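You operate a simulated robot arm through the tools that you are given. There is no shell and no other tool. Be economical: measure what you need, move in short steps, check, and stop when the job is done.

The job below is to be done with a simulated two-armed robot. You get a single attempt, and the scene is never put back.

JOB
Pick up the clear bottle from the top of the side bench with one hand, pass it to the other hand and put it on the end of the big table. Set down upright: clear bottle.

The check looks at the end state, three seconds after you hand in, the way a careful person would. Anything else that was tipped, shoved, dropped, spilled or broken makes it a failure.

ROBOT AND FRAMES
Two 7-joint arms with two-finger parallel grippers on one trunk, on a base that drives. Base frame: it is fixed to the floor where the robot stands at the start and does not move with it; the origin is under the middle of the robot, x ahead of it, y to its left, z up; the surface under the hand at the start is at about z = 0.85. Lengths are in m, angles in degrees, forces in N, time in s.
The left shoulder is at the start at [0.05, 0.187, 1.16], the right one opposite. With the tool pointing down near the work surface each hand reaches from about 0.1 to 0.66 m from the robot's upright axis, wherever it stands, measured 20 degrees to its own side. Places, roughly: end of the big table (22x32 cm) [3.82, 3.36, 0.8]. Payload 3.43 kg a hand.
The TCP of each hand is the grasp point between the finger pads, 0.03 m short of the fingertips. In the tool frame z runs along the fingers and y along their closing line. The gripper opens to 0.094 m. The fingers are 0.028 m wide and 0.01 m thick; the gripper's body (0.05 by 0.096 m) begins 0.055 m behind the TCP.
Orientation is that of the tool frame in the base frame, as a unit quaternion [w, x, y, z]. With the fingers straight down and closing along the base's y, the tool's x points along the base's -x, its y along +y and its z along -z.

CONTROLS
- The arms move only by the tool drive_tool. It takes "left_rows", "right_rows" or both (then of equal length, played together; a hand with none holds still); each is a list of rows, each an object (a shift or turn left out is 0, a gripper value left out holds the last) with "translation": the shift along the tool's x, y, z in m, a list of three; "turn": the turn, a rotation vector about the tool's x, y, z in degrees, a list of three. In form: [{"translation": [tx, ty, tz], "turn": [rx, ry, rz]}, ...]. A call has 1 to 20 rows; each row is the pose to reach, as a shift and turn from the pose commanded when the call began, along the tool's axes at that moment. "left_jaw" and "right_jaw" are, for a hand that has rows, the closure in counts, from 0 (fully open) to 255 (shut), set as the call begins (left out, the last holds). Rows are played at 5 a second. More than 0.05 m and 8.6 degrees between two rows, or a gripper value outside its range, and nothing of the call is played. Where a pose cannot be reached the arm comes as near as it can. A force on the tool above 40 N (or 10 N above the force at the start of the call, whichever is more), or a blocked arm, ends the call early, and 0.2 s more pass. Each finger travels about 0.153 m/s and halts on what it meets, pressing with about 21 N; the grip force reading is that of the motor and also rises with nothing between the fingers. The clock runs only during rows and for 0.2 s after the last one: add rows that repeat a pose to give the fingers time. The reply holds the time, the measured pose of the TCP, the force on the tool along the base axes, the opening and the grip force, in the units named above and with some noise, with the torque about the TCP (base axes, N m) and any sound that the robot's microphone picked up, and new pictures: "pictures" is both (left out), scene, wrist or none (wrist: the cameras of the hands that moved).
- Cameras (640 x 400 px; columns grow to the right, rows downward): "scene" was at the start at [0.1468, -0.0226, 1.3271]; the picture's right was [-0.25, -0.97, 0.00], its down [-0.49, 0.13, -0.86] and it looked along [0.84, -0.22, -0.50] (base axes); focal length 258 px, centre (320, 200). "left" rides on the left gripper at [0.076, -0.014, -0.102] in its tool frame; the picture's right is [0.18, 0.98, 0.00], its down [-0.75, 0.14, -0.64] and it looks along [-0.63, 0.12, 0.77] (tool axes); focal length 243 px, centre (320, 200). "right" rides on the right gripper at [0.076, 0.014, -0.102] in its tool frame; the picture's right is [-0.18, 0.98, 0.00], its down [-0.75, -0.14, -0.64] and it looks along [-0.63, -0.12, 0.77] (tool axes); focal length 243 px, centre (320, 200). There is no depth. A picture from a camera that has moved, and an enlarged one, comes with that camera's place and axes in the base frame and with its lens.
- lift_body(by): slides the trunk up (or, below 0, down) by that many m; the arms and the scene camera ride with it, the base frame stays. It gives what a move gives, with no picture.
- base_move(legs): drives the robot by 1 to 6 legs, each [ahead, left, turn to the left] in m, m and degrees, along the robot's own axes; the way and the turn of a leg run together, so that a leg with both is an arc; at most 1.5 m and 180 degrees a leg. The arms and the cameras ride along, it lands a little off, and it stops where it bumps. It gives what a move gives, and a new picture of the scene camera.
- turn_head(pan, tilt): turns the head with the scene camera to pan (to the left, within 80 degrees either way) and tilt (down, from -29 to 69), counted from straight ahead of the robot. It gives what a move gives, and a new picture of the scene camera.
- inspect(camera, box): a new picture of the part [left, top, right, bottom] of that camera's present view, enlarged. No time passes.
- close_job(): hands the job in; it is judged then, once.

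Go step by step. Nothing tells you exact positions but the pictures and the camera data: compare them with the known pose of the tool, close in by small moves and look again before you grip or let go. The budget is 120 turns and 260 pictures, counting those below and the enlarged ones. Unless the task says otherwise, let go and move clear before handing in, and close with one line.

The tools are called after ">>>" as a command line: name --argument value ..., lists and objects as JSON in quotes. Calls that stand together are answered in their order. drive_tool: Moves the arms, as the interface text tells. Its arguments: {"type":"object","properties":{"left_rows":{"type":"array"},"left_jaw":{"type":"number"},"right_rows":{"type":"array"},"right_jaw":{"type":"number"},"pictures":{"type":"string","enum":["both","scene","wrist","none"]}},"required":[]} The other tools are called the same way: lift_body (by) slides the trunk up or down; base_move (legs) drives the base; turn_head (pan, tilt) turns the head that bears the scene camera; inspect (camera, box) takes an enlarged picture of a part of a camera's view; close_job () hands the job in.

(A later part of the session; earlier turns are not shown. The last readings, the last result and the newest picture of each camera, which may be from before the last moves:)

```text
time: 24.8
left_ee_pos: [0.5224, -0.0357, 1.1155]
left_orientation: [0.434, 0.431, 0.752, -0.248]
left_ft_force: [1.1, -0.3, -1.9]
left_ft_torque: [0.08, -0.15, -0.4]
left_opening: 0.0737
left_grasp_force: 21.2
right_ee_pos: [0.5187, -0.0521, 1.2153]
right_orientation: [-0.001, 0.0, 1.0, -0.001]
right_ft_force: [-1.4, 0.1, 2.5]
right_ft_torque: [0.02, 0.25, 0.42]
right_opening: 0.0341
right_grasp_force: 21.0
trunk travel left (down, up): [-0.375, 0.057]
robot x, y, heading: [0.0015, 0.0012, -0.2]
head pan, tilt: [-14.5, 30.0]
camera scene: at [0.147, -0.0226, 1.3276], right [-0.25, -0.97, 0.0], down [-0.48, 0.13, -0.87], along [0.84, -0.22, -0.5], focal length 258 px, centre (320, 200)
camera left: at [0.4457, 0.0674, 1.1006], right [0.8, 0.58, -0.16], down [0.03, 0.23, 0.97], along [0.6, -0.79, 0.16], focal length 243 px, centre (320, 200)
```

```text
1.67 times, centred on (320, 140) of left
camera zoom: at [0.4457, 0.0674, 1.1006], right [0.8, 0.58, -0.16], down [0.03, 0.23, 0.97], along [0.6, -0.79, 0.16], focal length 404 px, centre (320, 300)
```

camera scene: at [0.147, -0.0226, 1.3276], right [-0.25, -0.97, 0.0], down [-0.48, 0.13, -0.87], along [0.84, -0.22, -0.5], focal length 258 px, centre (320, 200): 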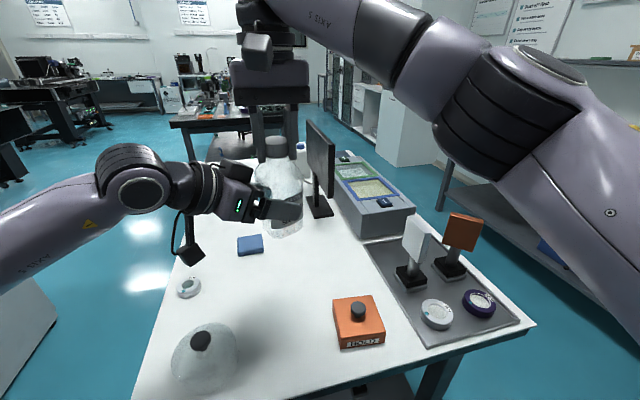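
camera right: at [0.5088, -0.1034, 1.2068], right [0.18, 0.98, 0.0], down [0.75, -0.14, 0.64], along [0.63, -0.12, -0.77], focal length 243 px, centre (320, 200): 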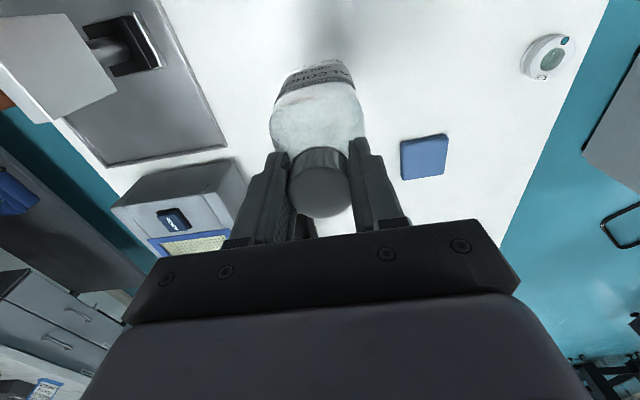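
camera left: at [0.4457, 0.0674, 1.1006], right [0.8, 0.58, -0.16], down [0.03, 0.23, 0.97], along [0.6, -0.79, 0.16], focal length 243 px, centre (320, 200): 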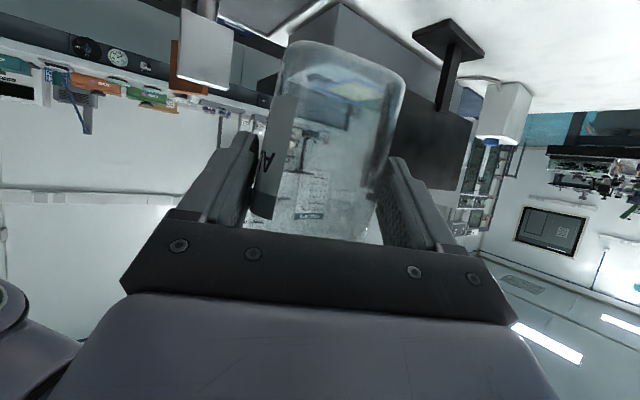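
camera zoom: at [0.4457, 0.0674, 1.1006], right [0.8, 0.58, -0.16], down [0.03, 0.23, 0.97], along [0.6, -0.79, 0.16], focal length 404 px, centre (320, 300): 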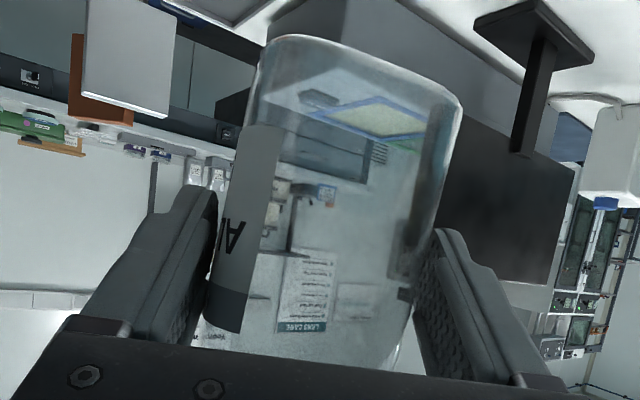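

The bottle is upright and held squarely by the left hand. I open the right hand partway so it stays clear of the left gripper, then raise it.

>>> drive_tool --right_rows '[{"translation": [0, 0, 0]}, {"translation": [0, 0, 0]}, {"translation": [0, 0, 0]}]' --right_jaw 115 --pictures "scene"

```text
time: 25.6
left_ee_pos: [0.5219, -0.0362, 1.1152]
left_orientation: [0.434, 0.431, 0.75, -0.25]
left_ft_force: [-0.2, -0.3, -0.3]
left_ft_torque: [0.03, 0.02, 0.01]
left_opening: 0.0698
left_grasp_force: 20.9
right_ee_pos: [0.5189, -0.0524, 1.215]
right_orientation: [0.0, 0.0, 1.0, -0.001]
right_ft_force: [-0.7, 0.2, -0.1]
right_ft_torque: [0.02, -0.01, 0.01]
right_opening: 0.0518
right_grasp_force: 0.1
trunk travel left (down, up): [-0.375, 0.057]
robot x, y, heading: [0.0003, 0.0008, 0.1]
head pan, tilt: [-14.5, 30.0]
camera scene: at [0.147, -0.0225, 1.3276], right [-0.25, -0.97, 0.0], down [-0.48, 0.13, -0.87], along [0.84, -0.22, -0.5], focal length 258 px, centre (320, 200)
```

scene: 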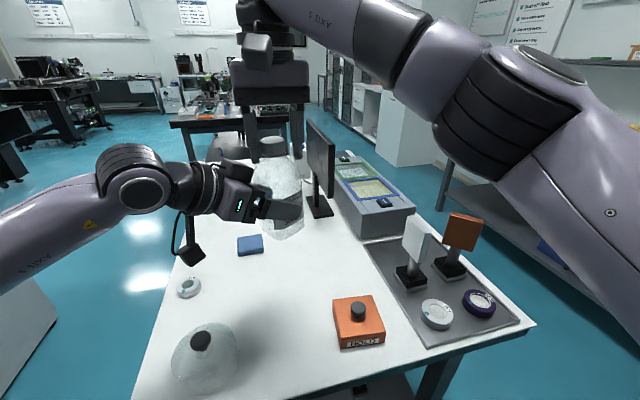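

The bottle shifted slightly on release, so I look closer.

>>> inspect --camera "scene" --box '[200, 110, 340, 250]'

>>> inspect --camera "left" --box '[180, 20, 460, 260]'

>>> inspect --camera "right" --box '[180, 20, 460, 260]'

```text
2.86 times, centred on (270, 180) of scene
camera zoom: at [0.147, -0.0225, 1.3276], right [-0.25, -0.97, 0.0], down [-0.48, 0.13, -0.87], along [0.84, -0.22, -0.5], focal length 736 px, centre (463, 257)
```

zoom: 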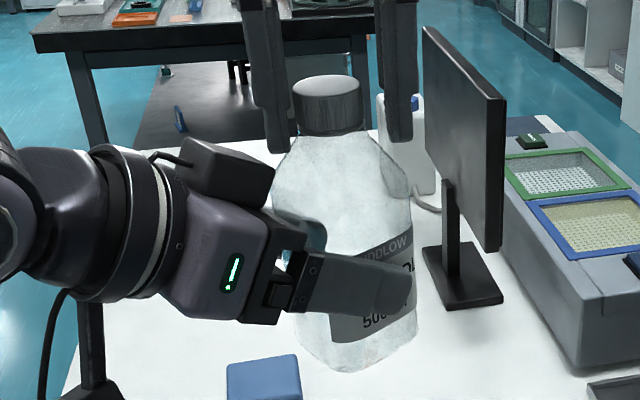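

```text
1.67 times, centred on (320, 140) of left
camera zoom: at [0.445, 0.0666, 1.1006], right [0.8, 0.57, -0.16], down [0.03, 0.23, 0.97], along [0.59, -0.79, 0.16], focal length 404 px, centre (320, 300)
```

zoom: 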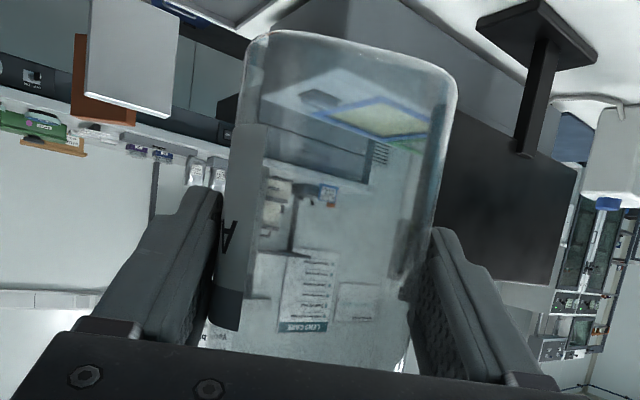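

```text
1.67 times, centred on (320, 140) of right
camera zoom: at [0.442, -0.0384, 1.3176], right [0.18, 0.98, 0.0], down [0.75, -0.14, 0.64], along [0.63, -0.12, -0.77], focal length 404 px, centre (320, 300)
```

zoom: 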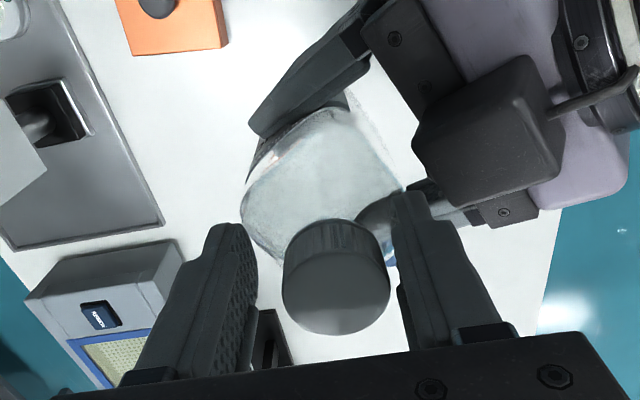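

The bottle sits square in the left fingers with only 1–2° of tilt. The right hand is open around the cap, so I raise it and retract it to the right.

>>> drive_tool --right_rows '[{"translation": [0, 0, -0.025]}, {"translation": [0, 0, -0.05]}, {"translation": [0, -0.01, -0.075]}, {"translation": [0.02, -0.05, -0.085]}, {"translation": [0.04, -0.1, -0.085]}, {"translation": [0.06, -0.15, -0.085]}, {"translation": [0.08, -0.2, -0.085]}]'

```text
refused: row 5 steps farther than a row can; nothing moved
```

>>> drive_tool --right_rows '[{"translation": [0, 0, -0.025]}, {"translation": [0, 0, -0.05]}, {"translation": [0, -0.01, -0.075]}, {"translation": [0.02, -0.05, -0.085]}, {"translation": [0.035, -0.095, -0.085]}, {"translation": [0.05, -0.14, -0.085]}, {"translation": [0.065, -0.185, -0.085]}]'

```text
time: 27.2
left_ee_pos: [0.5222, -0.0367, 1.1154]
left_orientation: [0.433, 0.432, 0.75, -0.25]
left_ft_force: [-0.2, -0.1, -0.1]
left_ft_torque: [0.0, 0.02, -0.01]
left_opening: 0.0698
left_grasp_force: 20.9
right_ee_pos: [0.4537, -0.2388, 1.3003]
right_orientation: [0.0, 0.0, 1.0, 0.0]
right_ft_force: [0.2, -0.8, -0.2]
right_ft_torque: [0.01, 0.01, 0.0]
right_opening: 0.0515
right_grasp_force: 0.1
right hand out of reach, approached as far as the arm can: row 2, 3
trunk travel left (down, up): [-0.375, 0.057]
robot x, y, heading: [0.0018, 0.003, 0.2]
head pan, tilt: [-14.5, 30.0]
camera scene: at [0.1466, -0.0235, 1.3276], right [-0.25, -0.97, 0.0], down [-0.48, 0.13, -0.87], along [0.84, -0.22, -0.5], focal length 258 px, centre (320, 200)
camera right: at [0.3765, -0.2248, 1.4039], right [0.18, 0.98, 0.0], down [0.75, -0.14, 0.64], along [0.63, -0.12, -0.77], focal length 243 px, centre (320, 200)
```

scene: 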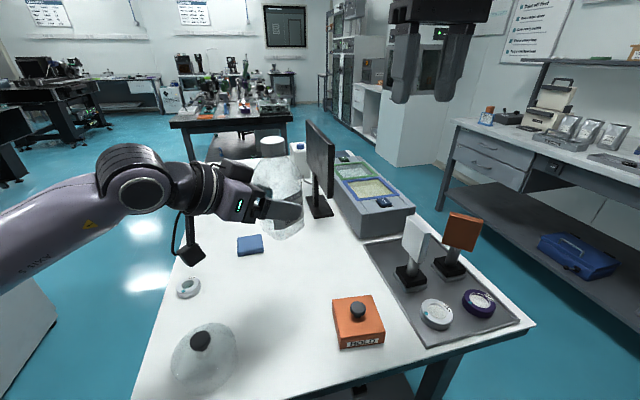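
right: 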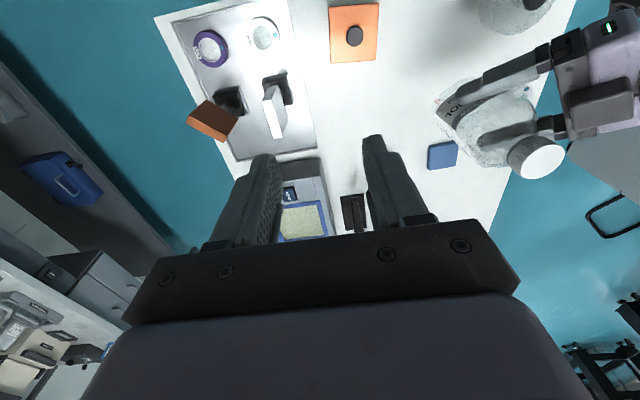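

Handover is done. I check the bottle's posture and look toward the destination.

>>> inspect --camera "scene" --box '[200, 110, 340, 250]'

>>> turn_head --pan 40 --tilt 10

>>> inspect --camera "scene" --box '[220, 100, 480, 260]'

```text
2.86 times, centred on (270, 180) of scene
camera zoom: at [0.1466, -0.0235, 1.3276], right [-0.25, -0.97, 0.0], down [-0.48, 0.13, -0.87], along [0.84, -0.22, -0.5], focal length 736 px, centre (463, 257)
```

zoom: 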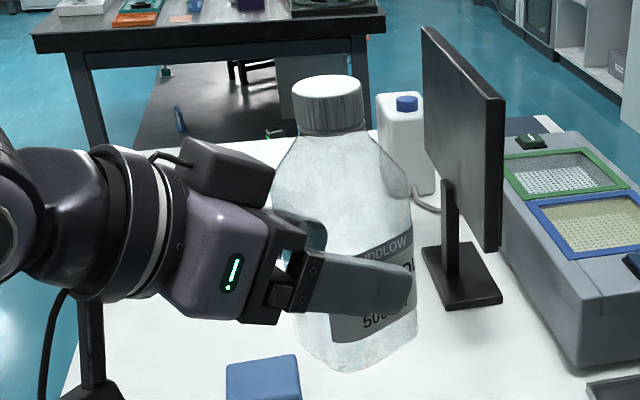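

```text
time: 28.5
left_ee_pos: [0.5219, -0.0362, 1.1159]
left_orientation: [0.433, 0.432, 0.751, -0.25]
left_ft_force: [-0.7, 0.7, 0.3]
left_ft_torque: [0.03, -0.03, -0.02]
left_opening: 0.0699
left_grasp_force: 20.7
right_ee_pos: [0.4547, -0.2375, 1.3006]
right_orientation: [-0.001, -0.001, 1.0, 0.0]
right_ft_force: [-0.3, 0.0, 0.1]
right_ft_torque: [0.0, -0.02, 0.02]
right_opening: 0.0518
right_grasp_force: 0.0
trunk travel left (down, up): [-0.375, 0.057]
robot x, y, heading: [-0.0003, 0.0027, 0.2]
head pan, tilt: [40.0, 10.0]
camera scene: at [0.1307, 0.0598, 1.3599], right [0.64, -0.77, 0.0], down [-0.13, -0.11, -0.98], along [0.75, 0.63, -0.17], focal length 258 px, centre (320, 200)
```

scene: 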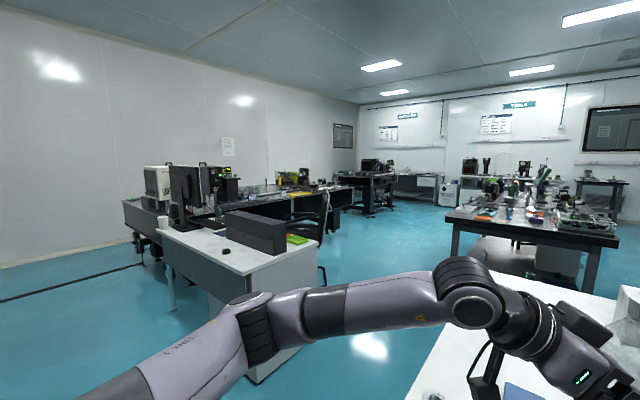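

```text
2.46 times, centred on (350, 180) of scene
camera zoom: at [0.1307, 0.0598, 1.3599], right [0.64, -0.77, 0.0], down [-0.13, -0.11, -0.98], along [0.75, 0.63, -0.17], focal length 634 px, centre (246, 249)
```

zoom: 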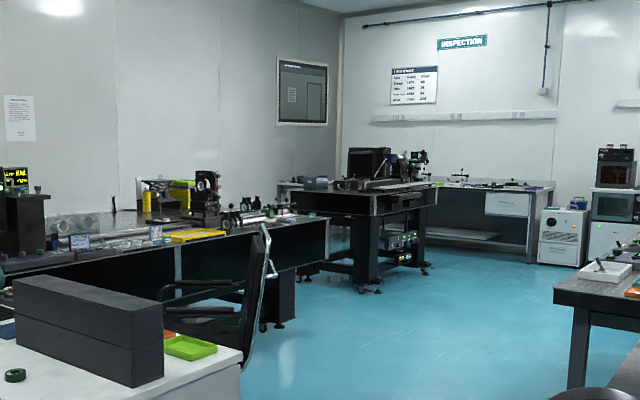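

The long dark table at left ends near (4.0, 2.6–3.5), and the target is at that end. I look at the left arm's extent and the floor gap between bench and desk before driving.

>>> turn_head --pan 50 --tilt 45

>>> turn_head --pan 0 --tilt 69

```text
time: 29.5
left_ee_pos: [0.5202, -0.037, 1.1158]
left_orientation: [0.433, 0.432, 0.75, -0.251]
left_ft_force: [0.1, -0.6, -0.3]
left_ft_torque: [-0.02, -0.01, 0.02]
left_opening: 0.0697
left_grasp_force: 21.3
right_ee_pos: [0.455, -0.2363, 1.3023]
right_orientation: [0.0, 0.0, 1.0, 0.0]
right_ft_force: [-0.6, -0.6, -0.1]
right_ft_torque: [-0.01, 0.0, 0.0]
right_opening: 0.0514
right_grasp_force: 0.0
trunk travel left (down, up): [-0.375, 0.057]
robot x, y, heading: [-0.0002, -0.0001, 0.2]
head pan, tilt: [50.0, 45.0]
camera scene: at [0.1118, 0.0624, 1.3051], right [0.77, -0.64, 0.0], down [-0.45, -0.54, -0.71], along [0.46, 0.54, -0.71], focal length 258 px, centre (320, 200)
```

scene: 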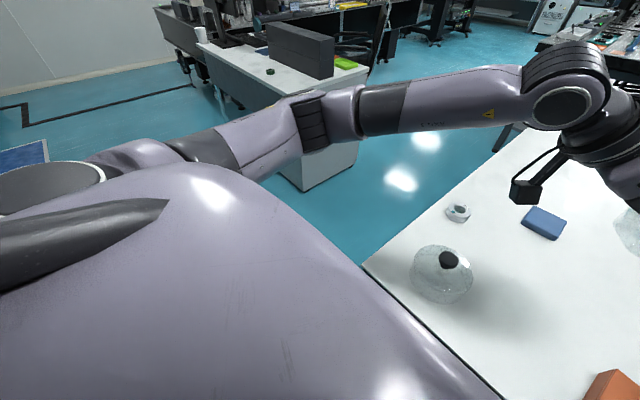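

```text
time: 30.7
left_ee_pos: [0.5212, -0.0365, 1.1151]
left_orientation: [0.432, 0.433, 0.751, -0.25]
left_ft_force: [0.8, 0.0, 0.0]
left_ft_torque: [-0.02, -0.04, 0.03]
left_opening: 0.0699
left_grasp_force: 20.7
right_ee_pos: [0.4546, -0.2364, 1.3018]
right_orientation: [0.0, 0.0, 1.0, 0.0]
right_ft_force: [-0.1, 0.2, 0.5]
right_ft_torque: [0.03, 0.01, 0.0]
right_opening: 0.0516
right_grasp_force: 0.0
trunk travel left (down, up): [-0.375, 0.057]
robot x, y, heading: [0.0008, 0.0009, 0.1]
head pan, tilt: [0.0, 68.8]
camera scene: at [0.1154, 0.0002, 1.2762], right [0.0, -1.0, 0.0], down [-0.93, 0.0, -0.36], along [0.36, 0.0, -0.93], focal length 258 px, centre (320, 200)
```

scene: 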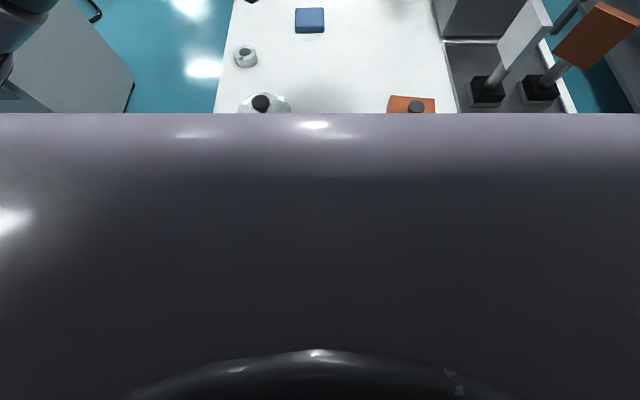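

The gap between bench and desk is about 1 m wide (y 0.23 to 1.2). I raise the trunk for clearance, then slide left and drive forward in stages.

>>> lift_body --by 0.05

>>> turn_head --pan 20 --tilt 25

>>> base_move --legs '[[0, 0.35, 0], [0, 0.36, 0]]'

```text
time: 31.6
left_ee_pos: [0.5206, -0.0362, 1.1654]
left_orientation: [0.433, 0.432, 0.751, -0.249]
left_ft_force: [-0.5, -0.3, 0.0]
left_ft_torque: [0.03, -0.04, 0.04]
left_opening: 0.0696
left_grasp_force: 21.2
right_ee_pos: [0.4551, -0.2375, 1.3509]
right_orientation: [0.0, 0.0, 1.0, 0.0]
right_ft_force: [0.1, -0.1, -0.2]
right_ft_torque: [0.0, -0.02, -0.03]
right_opening: 0.0514
right_grasp_force: 0.1
trunk travel left (down, up): [-0.425, 0.007]
robot x, y, heading: [-0.0011, -0.0044, 0.2]
head pan, tilt: [0.0, 68.8]
```

```text
time: 32.7
left_ee_pos: [0.5222, -0.0351, 1.165]
left_orientation: [0.433, 0.433, 0.75, -0.251]
left_ft_force: [-0.3, 0.2, -1.6]
left_ft_torque: [0.0, 0.02, -0.01]
left_opening: 0.0698
left_grasp_force: 21.1
right_ee_pos: [0.453, -0.2372, 1.3513]
right_orientation: [0.0, 0.0, 1.0, 0.0]
right_ft_force: [-0.2, 0.6, 0.3]
right_ft_torque: [-0.03, -0.04, 0.02]
right_opening: 0.0515
right_grasp_force: 0.1
trunk travel left (down, up): [-0.425, 0.007]
robot x, y, heading: [-0.0027, 0.0007, -0.0]
head pan, tilt: [20.0, 25.0]
camera scene: at [0.146, 0.0316, 1.3855], right [0.34, -0.94, 0.0], down [-0.4, -0.14, -0.91], along [0.85, 0.31, -0.42], focal length 258 px, centre (320, 200)
```

scene: 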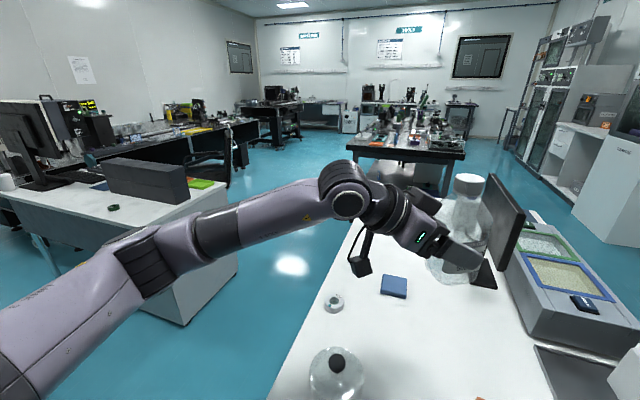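

```text
time: 39.7
left_ee_pos: [0.5233, 0.6795, 1.1659]
left_orientation: [0.432, 0.434, 0.749, -0.251]
left_ft_force: [0.5, 0.3, -0.3]
left_ft_torque: [0.03, -0.05, -0.01]
left_opening: 0.0699
left_grasp_force: 20.8
right_ee_pos: [0.4551, 0.4787, 1.3514]
right_orientation: [0.0, 0.003, 1.0, -0.001]
right_ft_force: [-0.3, 0.7, -0.1]
right_ft_torque: [-0.01, 0.01, 0.0]
right_opening: 0.0515
right_grasp_force: 0.1
trunk travel left (down, up): [-0.425, 0.007]
robot x, y, heading: [0.0032, 0.7183, -0.3]
head pan, tilt: [20.0, 25.0]
camera scene: at [0.1484, 0.7491, 1.3856], right [0.34, -0.94, 0.0], down [-0.4, -0.14, -0.91], along [0.85, 0.31, -0.42], focal length 258 px, centre (320, 200)
```

scene: 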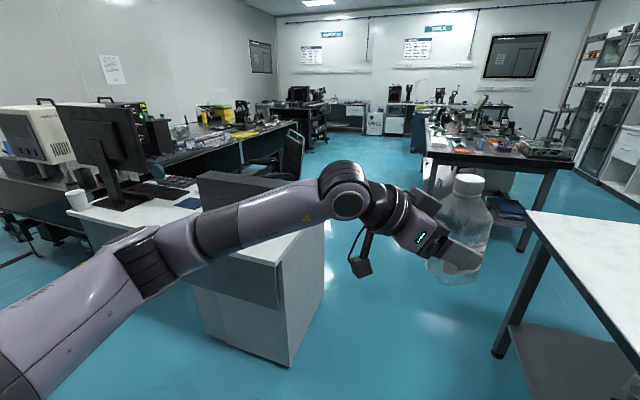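

The corridor is clear: desk face at y 1.2, bench edge at y 0.22, robot at y 0.72. I drive forward.

>>> base_move --legs '[[1.0, -0.02, 0], [0.8, 0, 0]]'

```text
time: 48.7
left_ee_pos: [2.3094, 0.6881, 1.1652]
left_orientation: [0.434, 0.429, 0.752, -0.249]
left_ft_force: [1.3, -0.2, -0.9]
left_ft_torque: [0.0, -0.03, 0.04]
left_opening: 0.0696
left_grasp_force: 21.3
right_ee_pos: [2.2444, 0.4871, 1.3507]
right_orientation: [0.0, -0.005, 1.0, 0.0]
right_ft_force: [0.2, -0.8, -1.2]
right_ft_torque: [-0.03, 0.01, 0.0]
right_opening: 0.0514
right_grasp_force: 0.0
trunk travel left (down, up): [-0.425, 0.007]
robot x, y, heading: [1.7875, 0.7201, 0.5]
head pan, tilt: [20.0, 25.0]
camera scene: at [1.934, 0.7536, 1.3855], right [0.35, -0.94, 0.0], down [-0.4, -0.15, -0.91], along [0.85, 0.32, -0.42], focal length 258 px, centre (320, 200)
```

scene: 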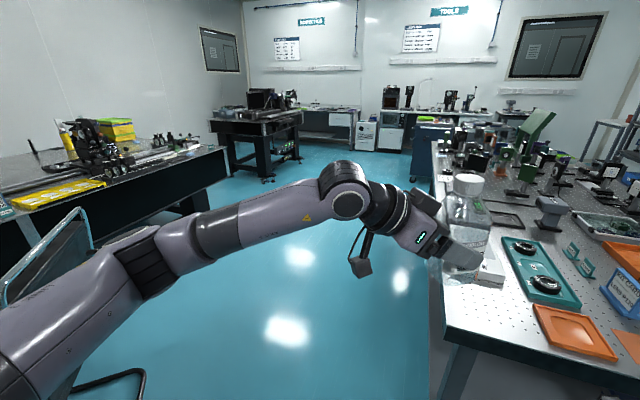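

The cluttered table's corner is just ahead-right, and a chair is back-left. I slide left to the middle of the aisle, then go forward.

>>> base_move --legs '[[0, 0.5, 0], [1.3, 0.1, 0], [1.2, 0, 0]]'

```text
time: 53.3
left_ee_pos: [2.312, 1.1589, 1.1641]
left_orientation: [0.433, 0.432, 0.751, -0.249]
left_ft_force: [-0.1, 1.0, -0.7]
left_ft_torque: [-0.01, 0.02, -0.04]
left_opening: 0.0699
left_grasp_force: 21.6
right_ee_pos: [2.2439, 0.9577, 1.3517]
right_orientation: [0.0, -0.001, 1.0, 0.0]
right_ft_force: [0.5, 0.1, 0.0]
right_ft_torque: [-0.02, -0.01, -0.02]
right_opening: 0.0513
right_grasp_force: 0.0
trunk travel left (down, up): [-0.425, 0.007]
robot x, y, heading: [1.7907, 1.1962, -0.0]
head pan, tilt: [20.0, 25.0]
stopped in leg 1: the robot was blocked; the commanded pose is now the measured one
camera scene: at [1.9365, 1.227, 1.3855], right [0.34, -0.94, 0.0], down [-0.4, -0.14, -0.91], along [0.85, 0.31, -0.42], focal length 258 px, centre (320, 200)
```

scene: 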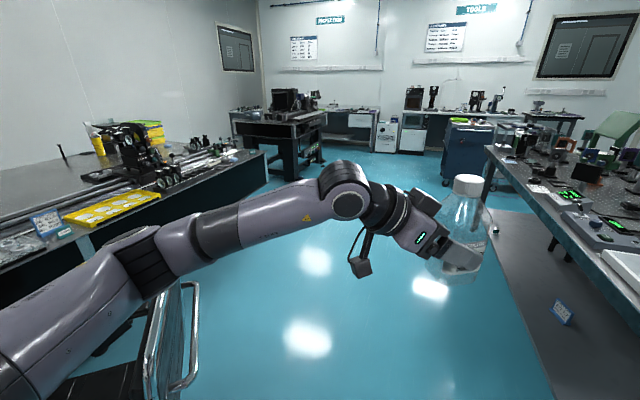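

The base touched something while sliding left, probably the desk's rear corner. I ease off right and go straight ahead.

>>> base_move --legs '[[0.05, -0.1, 0], [0.6, 0, 0]]'

>>> turn_head --pan 60 --tilt 35

```text
time: 57.9
left_ee_pos: [2.9643, 1.058, 1.165]
left_orientation: [0.434, 0.431, 0.751, -0.249]
left_ft_force: [0.8, 0.2, -0.8]
left_ft_torque: [0.01, -0.02, 0.0]
left_opening: 0.0697
left_grasp_force: 21.1
right_ee_pos: [2.8965, 0.8578, 1.3514]
right_orientation: [0.0, -0.001, 1.0, 0.0]
right_ft_force: [-0.3, 0.5, -0.2]
right_ft_torque: [0.01, -0.03, 0.0]
right_opening: 0.0514
right_grasp_force: 0.0
trunk travel left (down, up): [-0.425, 0.007]
robot x, y, heading: [2.4406, 1.0947, 0.2]
head pan, tilt: [20.0, 25.0]
camera scene: at [2.5877, 1.1257, 1.3855], right [0.35, -0.94, 0.0], down [-0.4, -0.15, -0.91], along [0.85, 0.31, -0.42], focal length 258 px, centre (320, 200)
```

scene: 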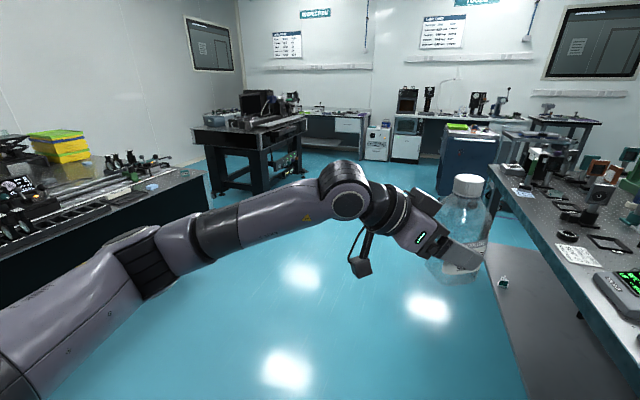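

```text
time: 58.9
left_ee_pos: [2.9624, 1.0597, 1.1656]
left_orientation: [0.434, 0.43, 0.752, -0.248]
left_ft_force: [-0.3, 0.0, -1.2]
left_ft_torque: [0.02, 0.0, -0.01]
left_opening: 0.0696
left_grasp_force: 21.7
right_ee_pos: [2.8956, 0.8598, 1.3518]
right_orientation: [0.0, -0.002, 1.0, 0.0]
right_ft_force: [-0.3, 0.9, -0.1]
right_ft_torque: [-0.02, 0.02, 0.0]
right_opening: 0.0514
right_grasp_force: 0.0
trunk travel left (down, up): [-0.425, 0.007]
robot x, y, heading: [2.4404, 1.0955, 0.1]
head pan, tilt: [60.0, 35.0]
camera scene: at [2.5446, 1.1702, 1.3698], right [0.87, -0.5, 0.0], down [-0.29, -0.5, -0.82], along [0.41, 0.71, -0.57], focal length 258 px, centre (320, 200)
```

scene: 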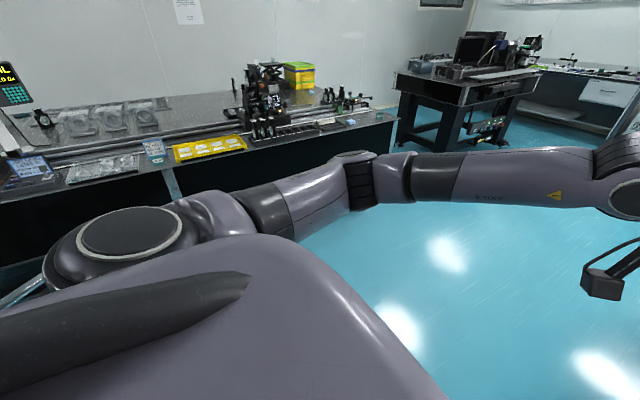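

The table's right end comes into view. I enlarge it to find the free patch near (3.82, 3.36).

>>> inspect --camera "scene" --box '[220, 40, 440, 180]'

```text
2.86 times, centred on (330, 110) of scene
camera zoom: at [2.5446, 1.1702, 1.3698], right [0.87, -0.5, 0.0], down [-0.29, -0.5, -0.82], along [0.41, 0.71, -0.57], focal length 736 px, centre (291, 457)
```

zoom: 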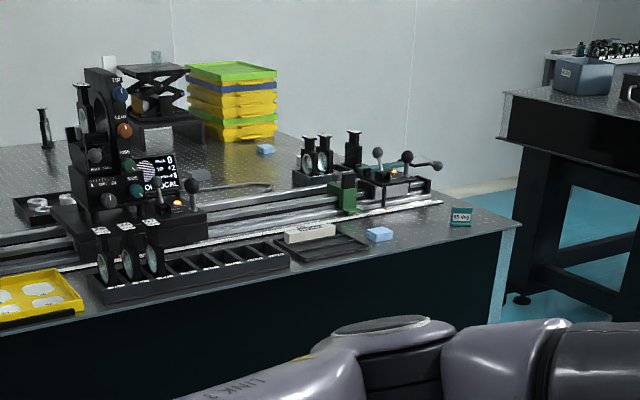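

The table spans y 2.5–3.57, with its end edge at x ≈ 4.0 and a free patch behind the rails. I drive to the open floor off its end and turn to face it.

>>> base_move --legs '[[1.2, 0.15, 0], [0.95, 0.2, 0]]'

>>> turn_head --pan 70 --tilt 30

```text
time: 69.8
left_ee_pos: [5.143, 1.4312, 1.165]
left_orientation: [0.435, 0.427, 0.753, -0.247]
left_ft_force: [0.0, -0.4, -2.2]
left_ft_torque: [0.0, -0.01, 0.0]
left_opening: 0.0695
left_grasp_force: 20.5
right_ee_pos: [5.0792, 1.23, 1.3526]
right_orientation: [0.0, -0.008, 1.0, -0.001]
right_ft_force: [0.3, -0.4, -0.1]
right_ft_torque: [-0.02, 0.01, 0.02]
right_opening: 0.0516
right_grasp_force: 0.0
trunk travel left (down, up): [-0.425, 0.007]
robot x, y, heading: [4.6222, 1.461, 1.0]
head pan, tilt: [60.0, 35.0]
camera scene: at [4.7242, 1.538, 1.3698], right [0.87, -0.49, 0.0], down [-0.28, -0.5, -0.82], along [0.4, 0.72, -0.57], focal length 258 px, centre (320, 200)
```

scene: 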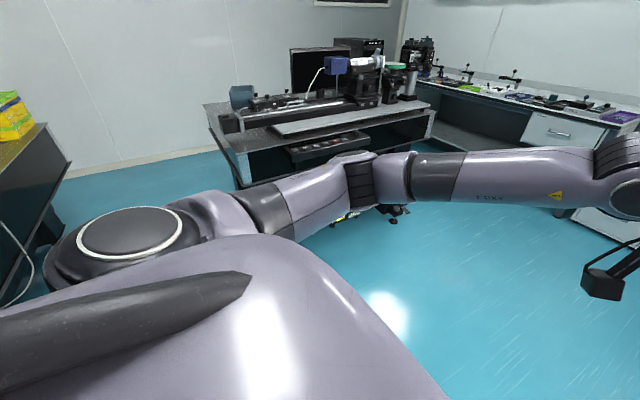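

```text
time: 70.6
left_ee_pos: [5.1436, 1.4321, 1.1651]
left_orientation: [0.435, 0.427, 0.753, -0.246]
left_ft_force: [0.0, 0.9, -0.3]
left_ft_torque: [-0.01, 0.01, -0.02]
left_opening: 0.0697
left_grasp_force: 20.8
right_ee_pos: [5.0794, 1.2288, 1.3519]
right_orientation: [-0.001, -0.008, 1.0, 0.0]
right_ft_force: [-0.2, -1.1, -0.1]
right_ft_torque: [0.0, 0.01, -0.01]
right_opening: 0.0519
right_grasp_force: 0.0
trunk travel left (down, up): [-0.425, 0.007]
robot x, y, heading: [4.6221, 1.458, 0.9]
head pan, tilt: [70.0, 30.0]
camera scene: at [4.7108, 1.5465, 1.3776], right [0.94, -0.33, 0.0], down [-0.16, -0.47, -0.87], along [0.28, 0.82, -0.5], focal length 258 px, centre (320, 200)
```

scene: 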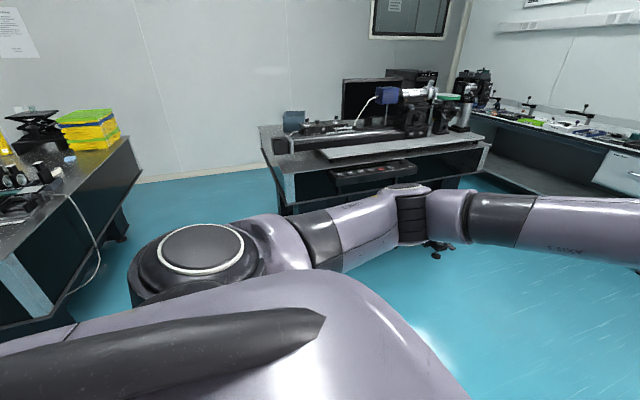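

The aisle between the table end (x ≈ 3.95) and the next table (x ≈ 4.93) is about 1 m wide. I turn to face -x here, then slide sideways into the aisle.

>>> base_move --legs '[[0, 0, 90], [0, 0, 89]]'

>>> turn_head --pan -40 --tilt 35

```text
time: 78.6
left_ee_pos: [4.1006, 1.4949, 1.1672]
left_orientation: [-0.249, 0.751, -0.431, -0.435]
left_ft_force: [0.5, 0.0, -0.1]
left_ft_torque: [-0.02, 0.0, -0.04]
left_opening: 0.0696
left_grasp_force: 21.4
right_ee_pos: [4.1666, 1.6943, 1.3514]
right_orientation: [0.0, 1.0, 0.003, 0.0]
right_ft_force: [0.0, -0.4, -0.1]
right_ft_torque: [-0.01, -0.02, -0.03]
right_opening: 0.0512
right_grasp_force: 0.1
trunk travel left (down, up): [-0.425, 0.007]
robot x, y, heading: [4.6177, 1.46, -180.1]
head pan, tilt: [70.0, 30.0]
camera scene: at [4.5335, 1.3748, 1.3776], right [-0.94, 0.34, 0.0], down [0.17, 0.47, -0.87], along [-0.29, -0.81, -0.5], focal length 258 px, centre (320, 200)
```

scene: 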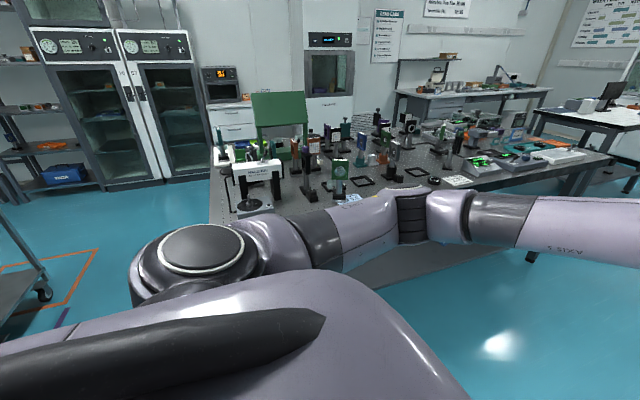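

```text
time: 80.5
left_ee_pos: [4.1009, 1.495, 1.166]
left_orientation: [-0.249, 0.751, -0.431, -0.433]
left_ft_force: [0.2, -1.3, 0.0]
left_ft_torque: [0.01, -0.03, -0.01]
left_opening: 0.0697
left_grasp_force: 20.9
right_ee_pos: [4.1665, 1.6941, 1.3509]
right_orientation: [0.0, 1.0, 0.001, -0.001]
right_ft_force: [-0.6, -0.6, 0.5]
right_ft_torque: [0.0, -0.01, -0.01]
right_opening: 0.0516
right_grasp_force: 0.0
trunk travel left (down, up): [-0.425, 0.007]
robot x, y, heading: [4.6226, 1.4615, -179.8]
head pan, tilt: [-40.0, 35.0]
camera scene: at [4.4965, 1.5164, 1.3698], right [0.64, 0.77, 0.0], down [0.44, -0.37, -0.82], along [-0.63, 0.52, -0.57], focal length 258 px, centre (320, 200)
```

scene: 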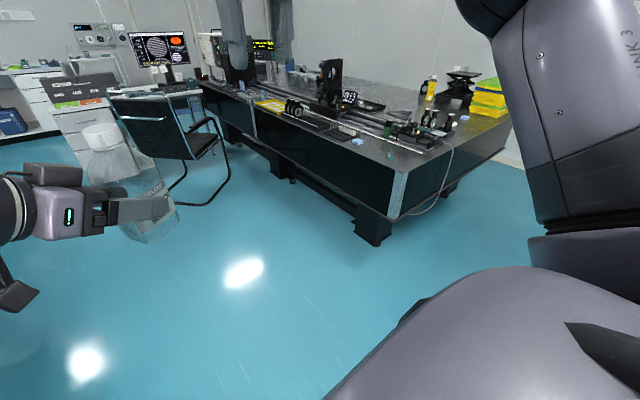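

The table's end edge runs at x ≈ 3.95 from y 2.47 to 3.65, with open space at the far part. I slide right in two steps.

>>> base_move --legs '[[0.17, -0.7, 0], [0, -0.6, 0]]'

```text
time: 92.2
left_ee_pos: [3.9217, 2.7709, 1.1652]
left_orientation: [-0.248, 0.752, -0.43, -0.434]
left_ft_force: [-0.2, 0.1, -0.3]
left_ft_torque: [0.0, -0.01, 0.03]
left_opening: 0.0698
left_grasp_force: 21.2
right_ee_pos: [3.989, 2.9704, 1.3519]
right_orientation: [0.0, 1.0, 0.002, 0.001]
right_ft_force: [1.0, -0.8, -0.5]
right_ft_torque: [0.03, -0.03, 0.03]
right_opening: 0.0514
right_grasp_force: 0.0
trunk travel left (down, up): [-0.425, 0.007]
robot x, y, heading: [4.4438, 2.7396, -179.9]
head pan, tilt: [-40.0, 35.0]
camera scene: at [4.3185, 2.7922, 1.3698], right [0.64, 0.77, 0.0], down [0.44, -0.37, -0.82], along [-0.63, 0.52, -0.57], focal length 258 px, centre (320, 200)
```

scene: 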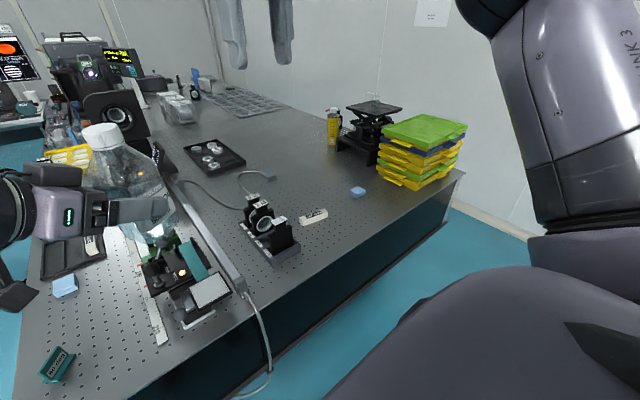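

The target patch around (3.82, 3.36) is free between a small blue block (3.74, 3.47) and a white strip (3.76, 3.23). I pull the idle right hand back, then slide the base so the bottle lines up.

>>> drive_tool --right_rows '[{"translation": [0.04, 0, 0]}, {"translation": [0.08, 0, 0]}, {"translation": [0.11, 0, 0]}]' --pictures "none"

>>> base_move --legs '[[0.04, -0.555, 0]]'

>>> turn_head --pan 0 --tilt 40

```text
time: 93.0
left_ee_pos: [3.9226, 2.771, 1.1656]
left_orientation: [-0.249, 0.751, -0.431, -0.433]
left_ft_force: [-0.3, 0.1, 0.1]
left_ft_torque: [-0.03, -0.01, 0.04]
left_opening: 0.0701
left_grasp_force: 20.8
right_ee_pos: [4.1002, 2.9686, 1.3518]
right_orientation: [0.0, 1.0, 0.002, 0.0]
right_ft_force: [0.6, -0.2, -0.3]
right_ft_torque: [0.01, -0.05, 0.03]
right_opening: 0.0516
right_grasp_force: 0.0
trunk travel left (down, up): [-0.425, 0.007]
robot x, y, heading: [4.446, 2.734, -179.7]
head pan, tilt: [-40.0, 35.0]
```

```text
time: 98.4
left_ee_pos: [3.8802, 3.3295, 1.1653]
left_orientation: [-0.249, 0.751, -0.431, -0.434]
left_ft_force: [-0.7, -0.3, -1.1]
left_ft_torque: [-0.01, -0.01, -0.02]
left_opening: 0.0696
left_grasp_force: 21.3
right_ee_pos: [4.0572, 3.5302, 1.3539]
right_orientation: [0.0, 1.0, 0.002, 0.0]
right_ft_force: [0.4, 1.0, -0.3]
right_ft_torque: [-0.01, -0.04, -0.02]
right_opening: 0.0515
right_grasp_force: 0.1
trunk travel left (down, up): [-0.425, 0.007]
robot x, y, heading: [4.3992, 3.2953, -179.5]
head pan, tilt: [-40.0, 35.0]
camera scene: at [4.2768, 3.351, 1.3698], right [0.64, 0.77, 0.0], down [0.44, -0.37, -0.82], along [-0.63, 0.52, -0.57], focal length 258 px, centre (320, 200)
```

scene: 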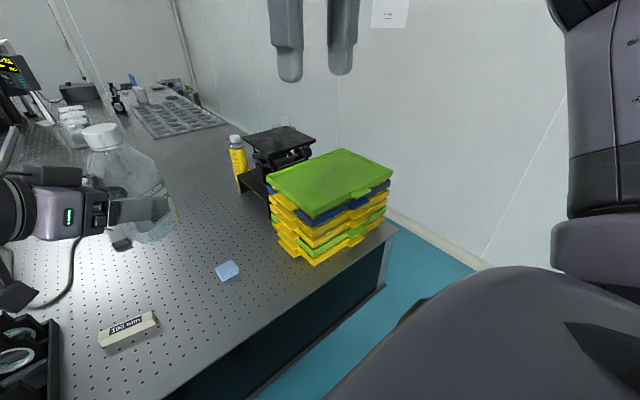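

```text
time: 99.5
left_ee_pos: [3.8801, 3.3302, 1.1643]
left_orientation: [-0.249, 0.751, -0.431, -0.434]
left_ft_force: [0.7, 0.5, -0.7]
left_ft_torque: [0.0, -0.02, 0.01]
left_opening: 0.0697
left_grasp_force: 20.8
right_ee_pos: [4.0578, 3.5283, 1.3526]
right_orientation: [0.0, 1.0, 0.001, 0.0]
right_ft_force: [-0.2, -0.5, -0.2]
right_ft_torque: [-0.03, 0.0, 0.0]
right_opening: 0.0516
right_grasp_force: 0.0
trunk travel left (down, up): [-0.425, 0.007]
robot x, y, heading: [4.4022, 3.2957, -179.7]
head pan, tilt: [0.0, 40.0]
camera scene: at [4.2594, 3.2943, 1.3623], right [0.0, 1.0, 0.0], down [0.64, 0.0, -0.77], along [-0.77, 0.0, -0.64], focal length 258 px, centre (320, 200)
```

scene: 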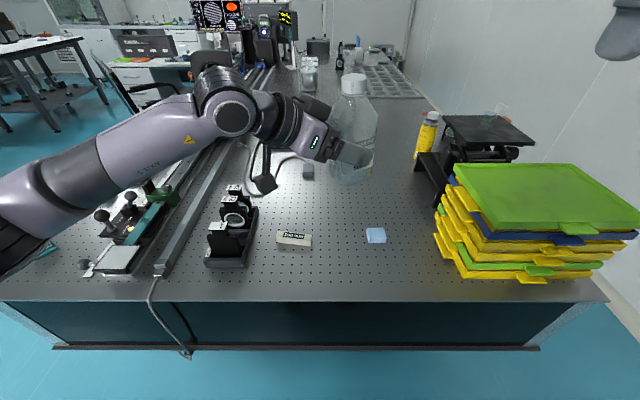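

The patch is open with the edge at x 3.947, so I aim to set the bottle at about (3.83, 3.345). I enlarge the view to judge the bottle's tilt.

>>> inspect --camera "scene" --box '[230, 50, 430, 210]'

>>> inspect --camera "left" --box '[150, 0, 490, 240]'

```text
2.50 times, centred on (330, 130) of scene
camera zoom: at [4.2594, 3.2943, 1.3623], right [0.0, 1.0, 0.0], down [0.64, 0.0, -0.77], along [-0.77, 0.0, -0.64], focal length 644 px, centre (295, 375)
```

zoom: 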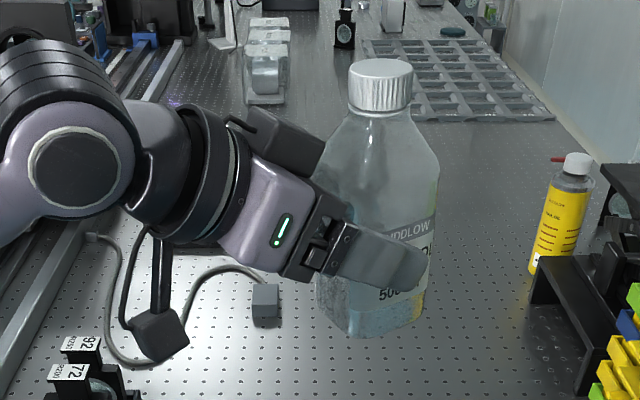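

```text
1.67 times, centred on (320, 120) of left
camera zoom: at [3.9566, 3.2274, 1.1502], right [-0.8, -0.58, -0.16], down [-0.03, -0.23, 0.97], along [-0.6, 0.79, 0.16], focal length 404 px, centre (320, 333)
```

zoom: 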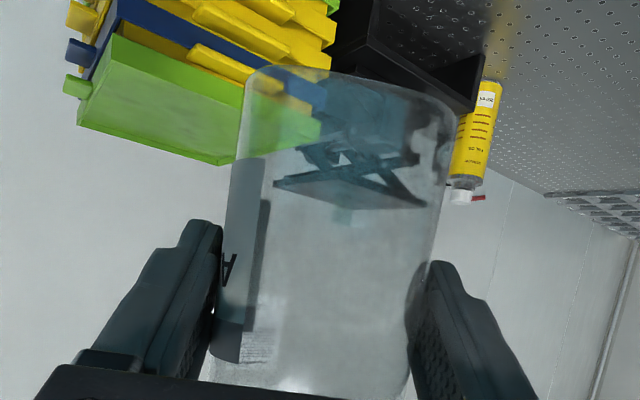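

The bottle's top leans about 3° back toward the palm. I correct that with a 3° pitch, move 4.5 cm forward onto the patch and lower the trunk by 0.15.

>>> drive_tool --left_rows '[{"translation": [-0.0064, 0.018, 0.011], "turn": [0, 1.5, 0]}, {"translation": [-0.0127, 0.036, 0.022], "turn": [0, 3, 0]}, {"translation": [-0.0127, 0.036, 0.022], "turn": [0, 3, 0]}]' --pictures "none"

>>> lift_body --by -0.15

>>> turn_head --pan 5 --tilt 45

>>> inspect --camera "scene" --box '[230, 50, 470, 240]'

```text
time: 100.2
left_ee_pos: [3.8482, 3.3334, 1.1636]
left_orientation: [-0.24, 0.76, -0.435, -0.419]
left_ft_force: [0.1, 0.2, -0.7]
left_ft_torque: [-0.02, 0.0, 0.0]
left_opening: 0.0698
left_grasp_force: 20.9
left hand out of reach, approached as far as the arm can: row 2, 3
right_ee_pos: [4.0581, 3.5297, 1.3531]
right_orientation: [0.0, 1.0, 0.001, 0.001]
right_ft_force: [0.7, 1.0, 0.3]
right_ft_torque: [-0.01, -0.01, -0.01]
right_opening: 0.0515
right_grasp_force: 0.1
trunk travel left (down, up): [-0.425, 0.007]
robot x, y, heading: [4.4038, 3.2943, -180.0]
head pan, tilt: [0.0, 40.0]
```

```text
time: 102.0
left_ee_pos: [3.8485, 3.3328, 1.0142]
left_orientation: [-0.24, 0.759, -0.436, -0.419]
left_ft_force: [0.1, 0.4, -1.0]
left_ft_torque: [-0.02, -0.01, 0.0]
left_opening: 0.07
left_grasp_force: 21.4
right_ee_pos: [4.0571, 3.5294, 1.202]
right_orientation: [0.0, 1.0, 0.002, -0.001]
right_ft_force: [-0.2, 0.9, 0.5]
right_ft_torque: [0.02, 0.0, 0.02]
right_opening: 0.0516
right_grasp_force: 0.1
trunk travel left (down, up): [-0.275, 0.157]
robot x, y, heading: [4.4033, 3.2968, -180.4]
head pan, tilt: [0.0, 40.0]
```

```text
time: 102.7
left_ee_pos: [3.849, 3.333, 1.0141]
left_orientation: [-0.24, 0.76, -0.435, -0.418]
left_ft_force: [0.1, -0.1, -0.5]
left_ft_torque: [-0.01, 0.0, 0.01]
left_opening: 0.07
left_grasp_force: 21.0
right_ee_pos: [4.0569, 3.5292, 1.2033]
right_orientation: [0.001, 1.0, 0.002, 0.0]
right_ft_force: [0.1, 0.5, -0.4]
right_ft_torque: [0.0, 0.01, -0.01]
right_opening: 0.0517
right_grasp_force: 0.0
trunk travel left (down, up): [-0.275, 0.157]
robot x, y, heading: [4.4004, 3.2936, -180.0]
head pan, tilt: [5.0, 45.0]
camera scene: at [4.2634, 3.2871, 1.205], right [-0.09, 1.0, 0.0], down [0.7, 0.06, -0.71], along [-0.7, -0.06, -0.71], focal length 258 px, centre (320, 200)
```

scene: 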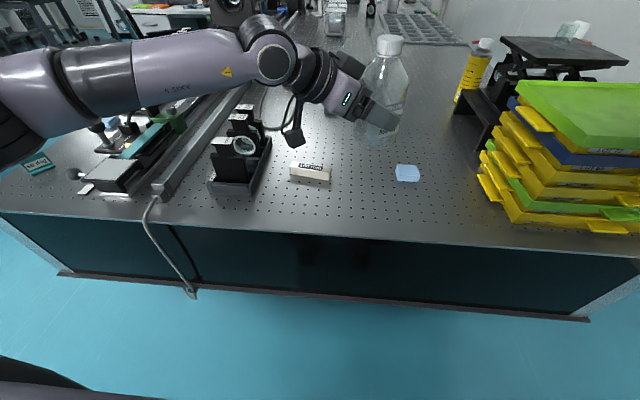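

```text
2.11 times, centred on (350, 145) of scene
camera zoom: at [4.2634, 3.2871, 1.205], right [-0.09, 1.0, 0.0], down [0.7, 0.06, -0.71], along [-0.7, -0.06, -0.71], focal length 542 px, centre (257, 316)
```

zoom: 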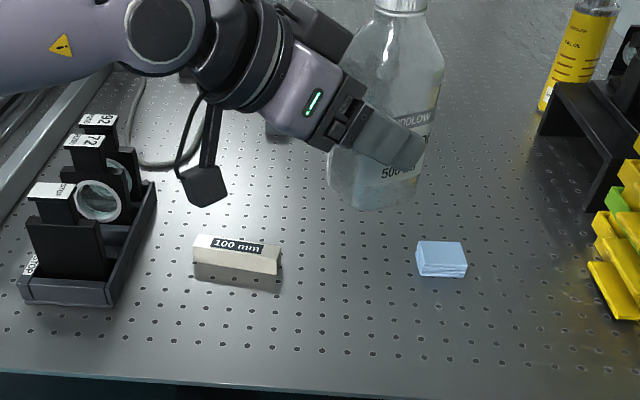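

The bottle is over about (3.84, 3.34) with its bottom near z 0.95. I lower with the arm to keep the elbow high over the rails.

>>> drive_tool --left_rows '[{"translation": [0.0267, 0, 0.0136]}, {"translation": [0.0534, 0, 0.0272]}, {"translation": [0.08, 0, 0.041]}, {"translation": [0.098, 0, 0.05]}, {"translation": [0.098, 0, 0.05]}]'

>>> inspect --camera "scene" --box '[210, 60, 450, 250]'

```text
time: 103.9
left_ee_pos: [3.8562, 3.3229, 0.904]
left_orientation: [-0.24, 0.76, -0.435, -0.419]
left_ft_force: [-0.1, 0.4, -1.1]
left_ft_torque: [0.02, -0.02, -0.02]
left_opening: 0.0697
left_grasp_force: 20.3
right_ee_pos: [4.0564, 3.5296, 1.2036]
right_orientation: [0.0, 1.0, 0.002, 0.0]
right_ft_force: [0.2, 0.4, -0.4]
right_ft_torque: [-0.03, -0.01, 0.0]
right_opening: 0.0516
right_grasp_force: 0.1
trunk travel left (down, up): [-0.275, 0.157]
robot x, y, heading: [4.3987, 3.2932, -180.0]
head pan, tilt: [5.0, 45.0]
camera scene: at [4.2635, 3.2871, 1.205], right [-0.09, 1.0, 0.0], down [0.7, 0.06, -0.71], along [-0.7, -0.06, -0.71], focal length 258 px, centre (320, 200)
camera left: at [3.9315, 3.2215, 0.8939], right [-0.8, -0.58, -0.16], down [-0.05, -0.19, 0.98], along [-0.6, 0.79, 0.12], focal length 243 px, centre (320, 200)
```

scene: 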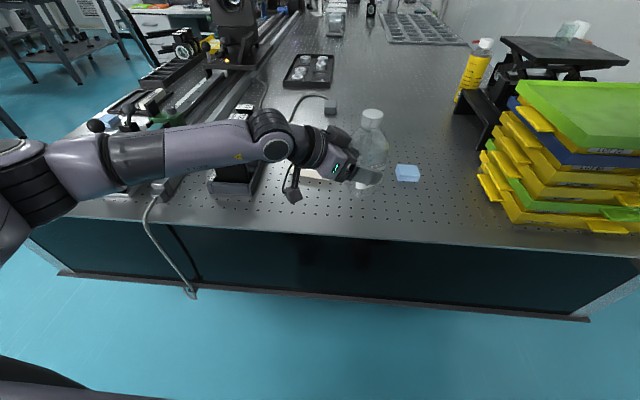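
left: 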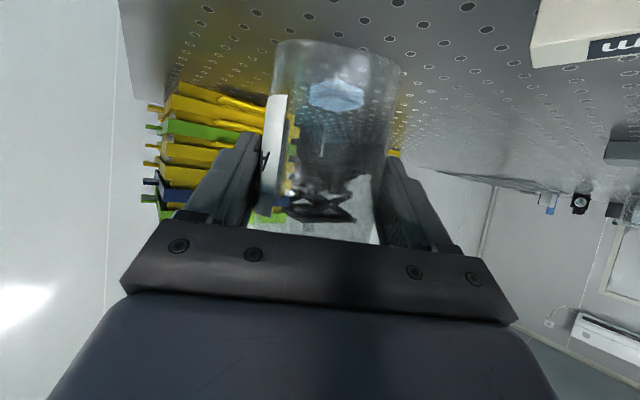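

```text
2.11 times, centred on (330, 155) of scene
camera zoom: at [4.2635, 3.2871, 1.205], right [-0.09, 1.0, 0.0], down [0.7, 0.06, -0.71], along [-0.7, -0.06, -0.71], focal length 542 px, centre (299, 295)
```

zoom: 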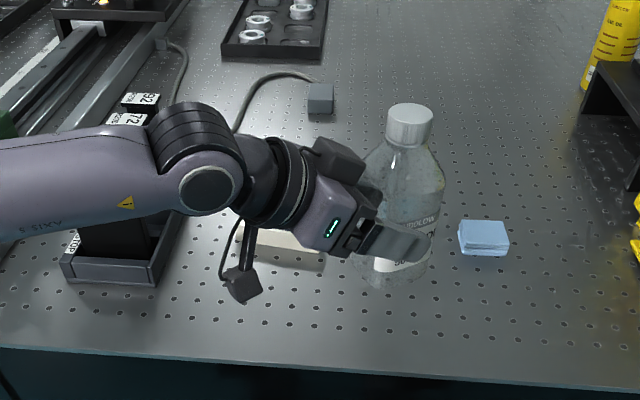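

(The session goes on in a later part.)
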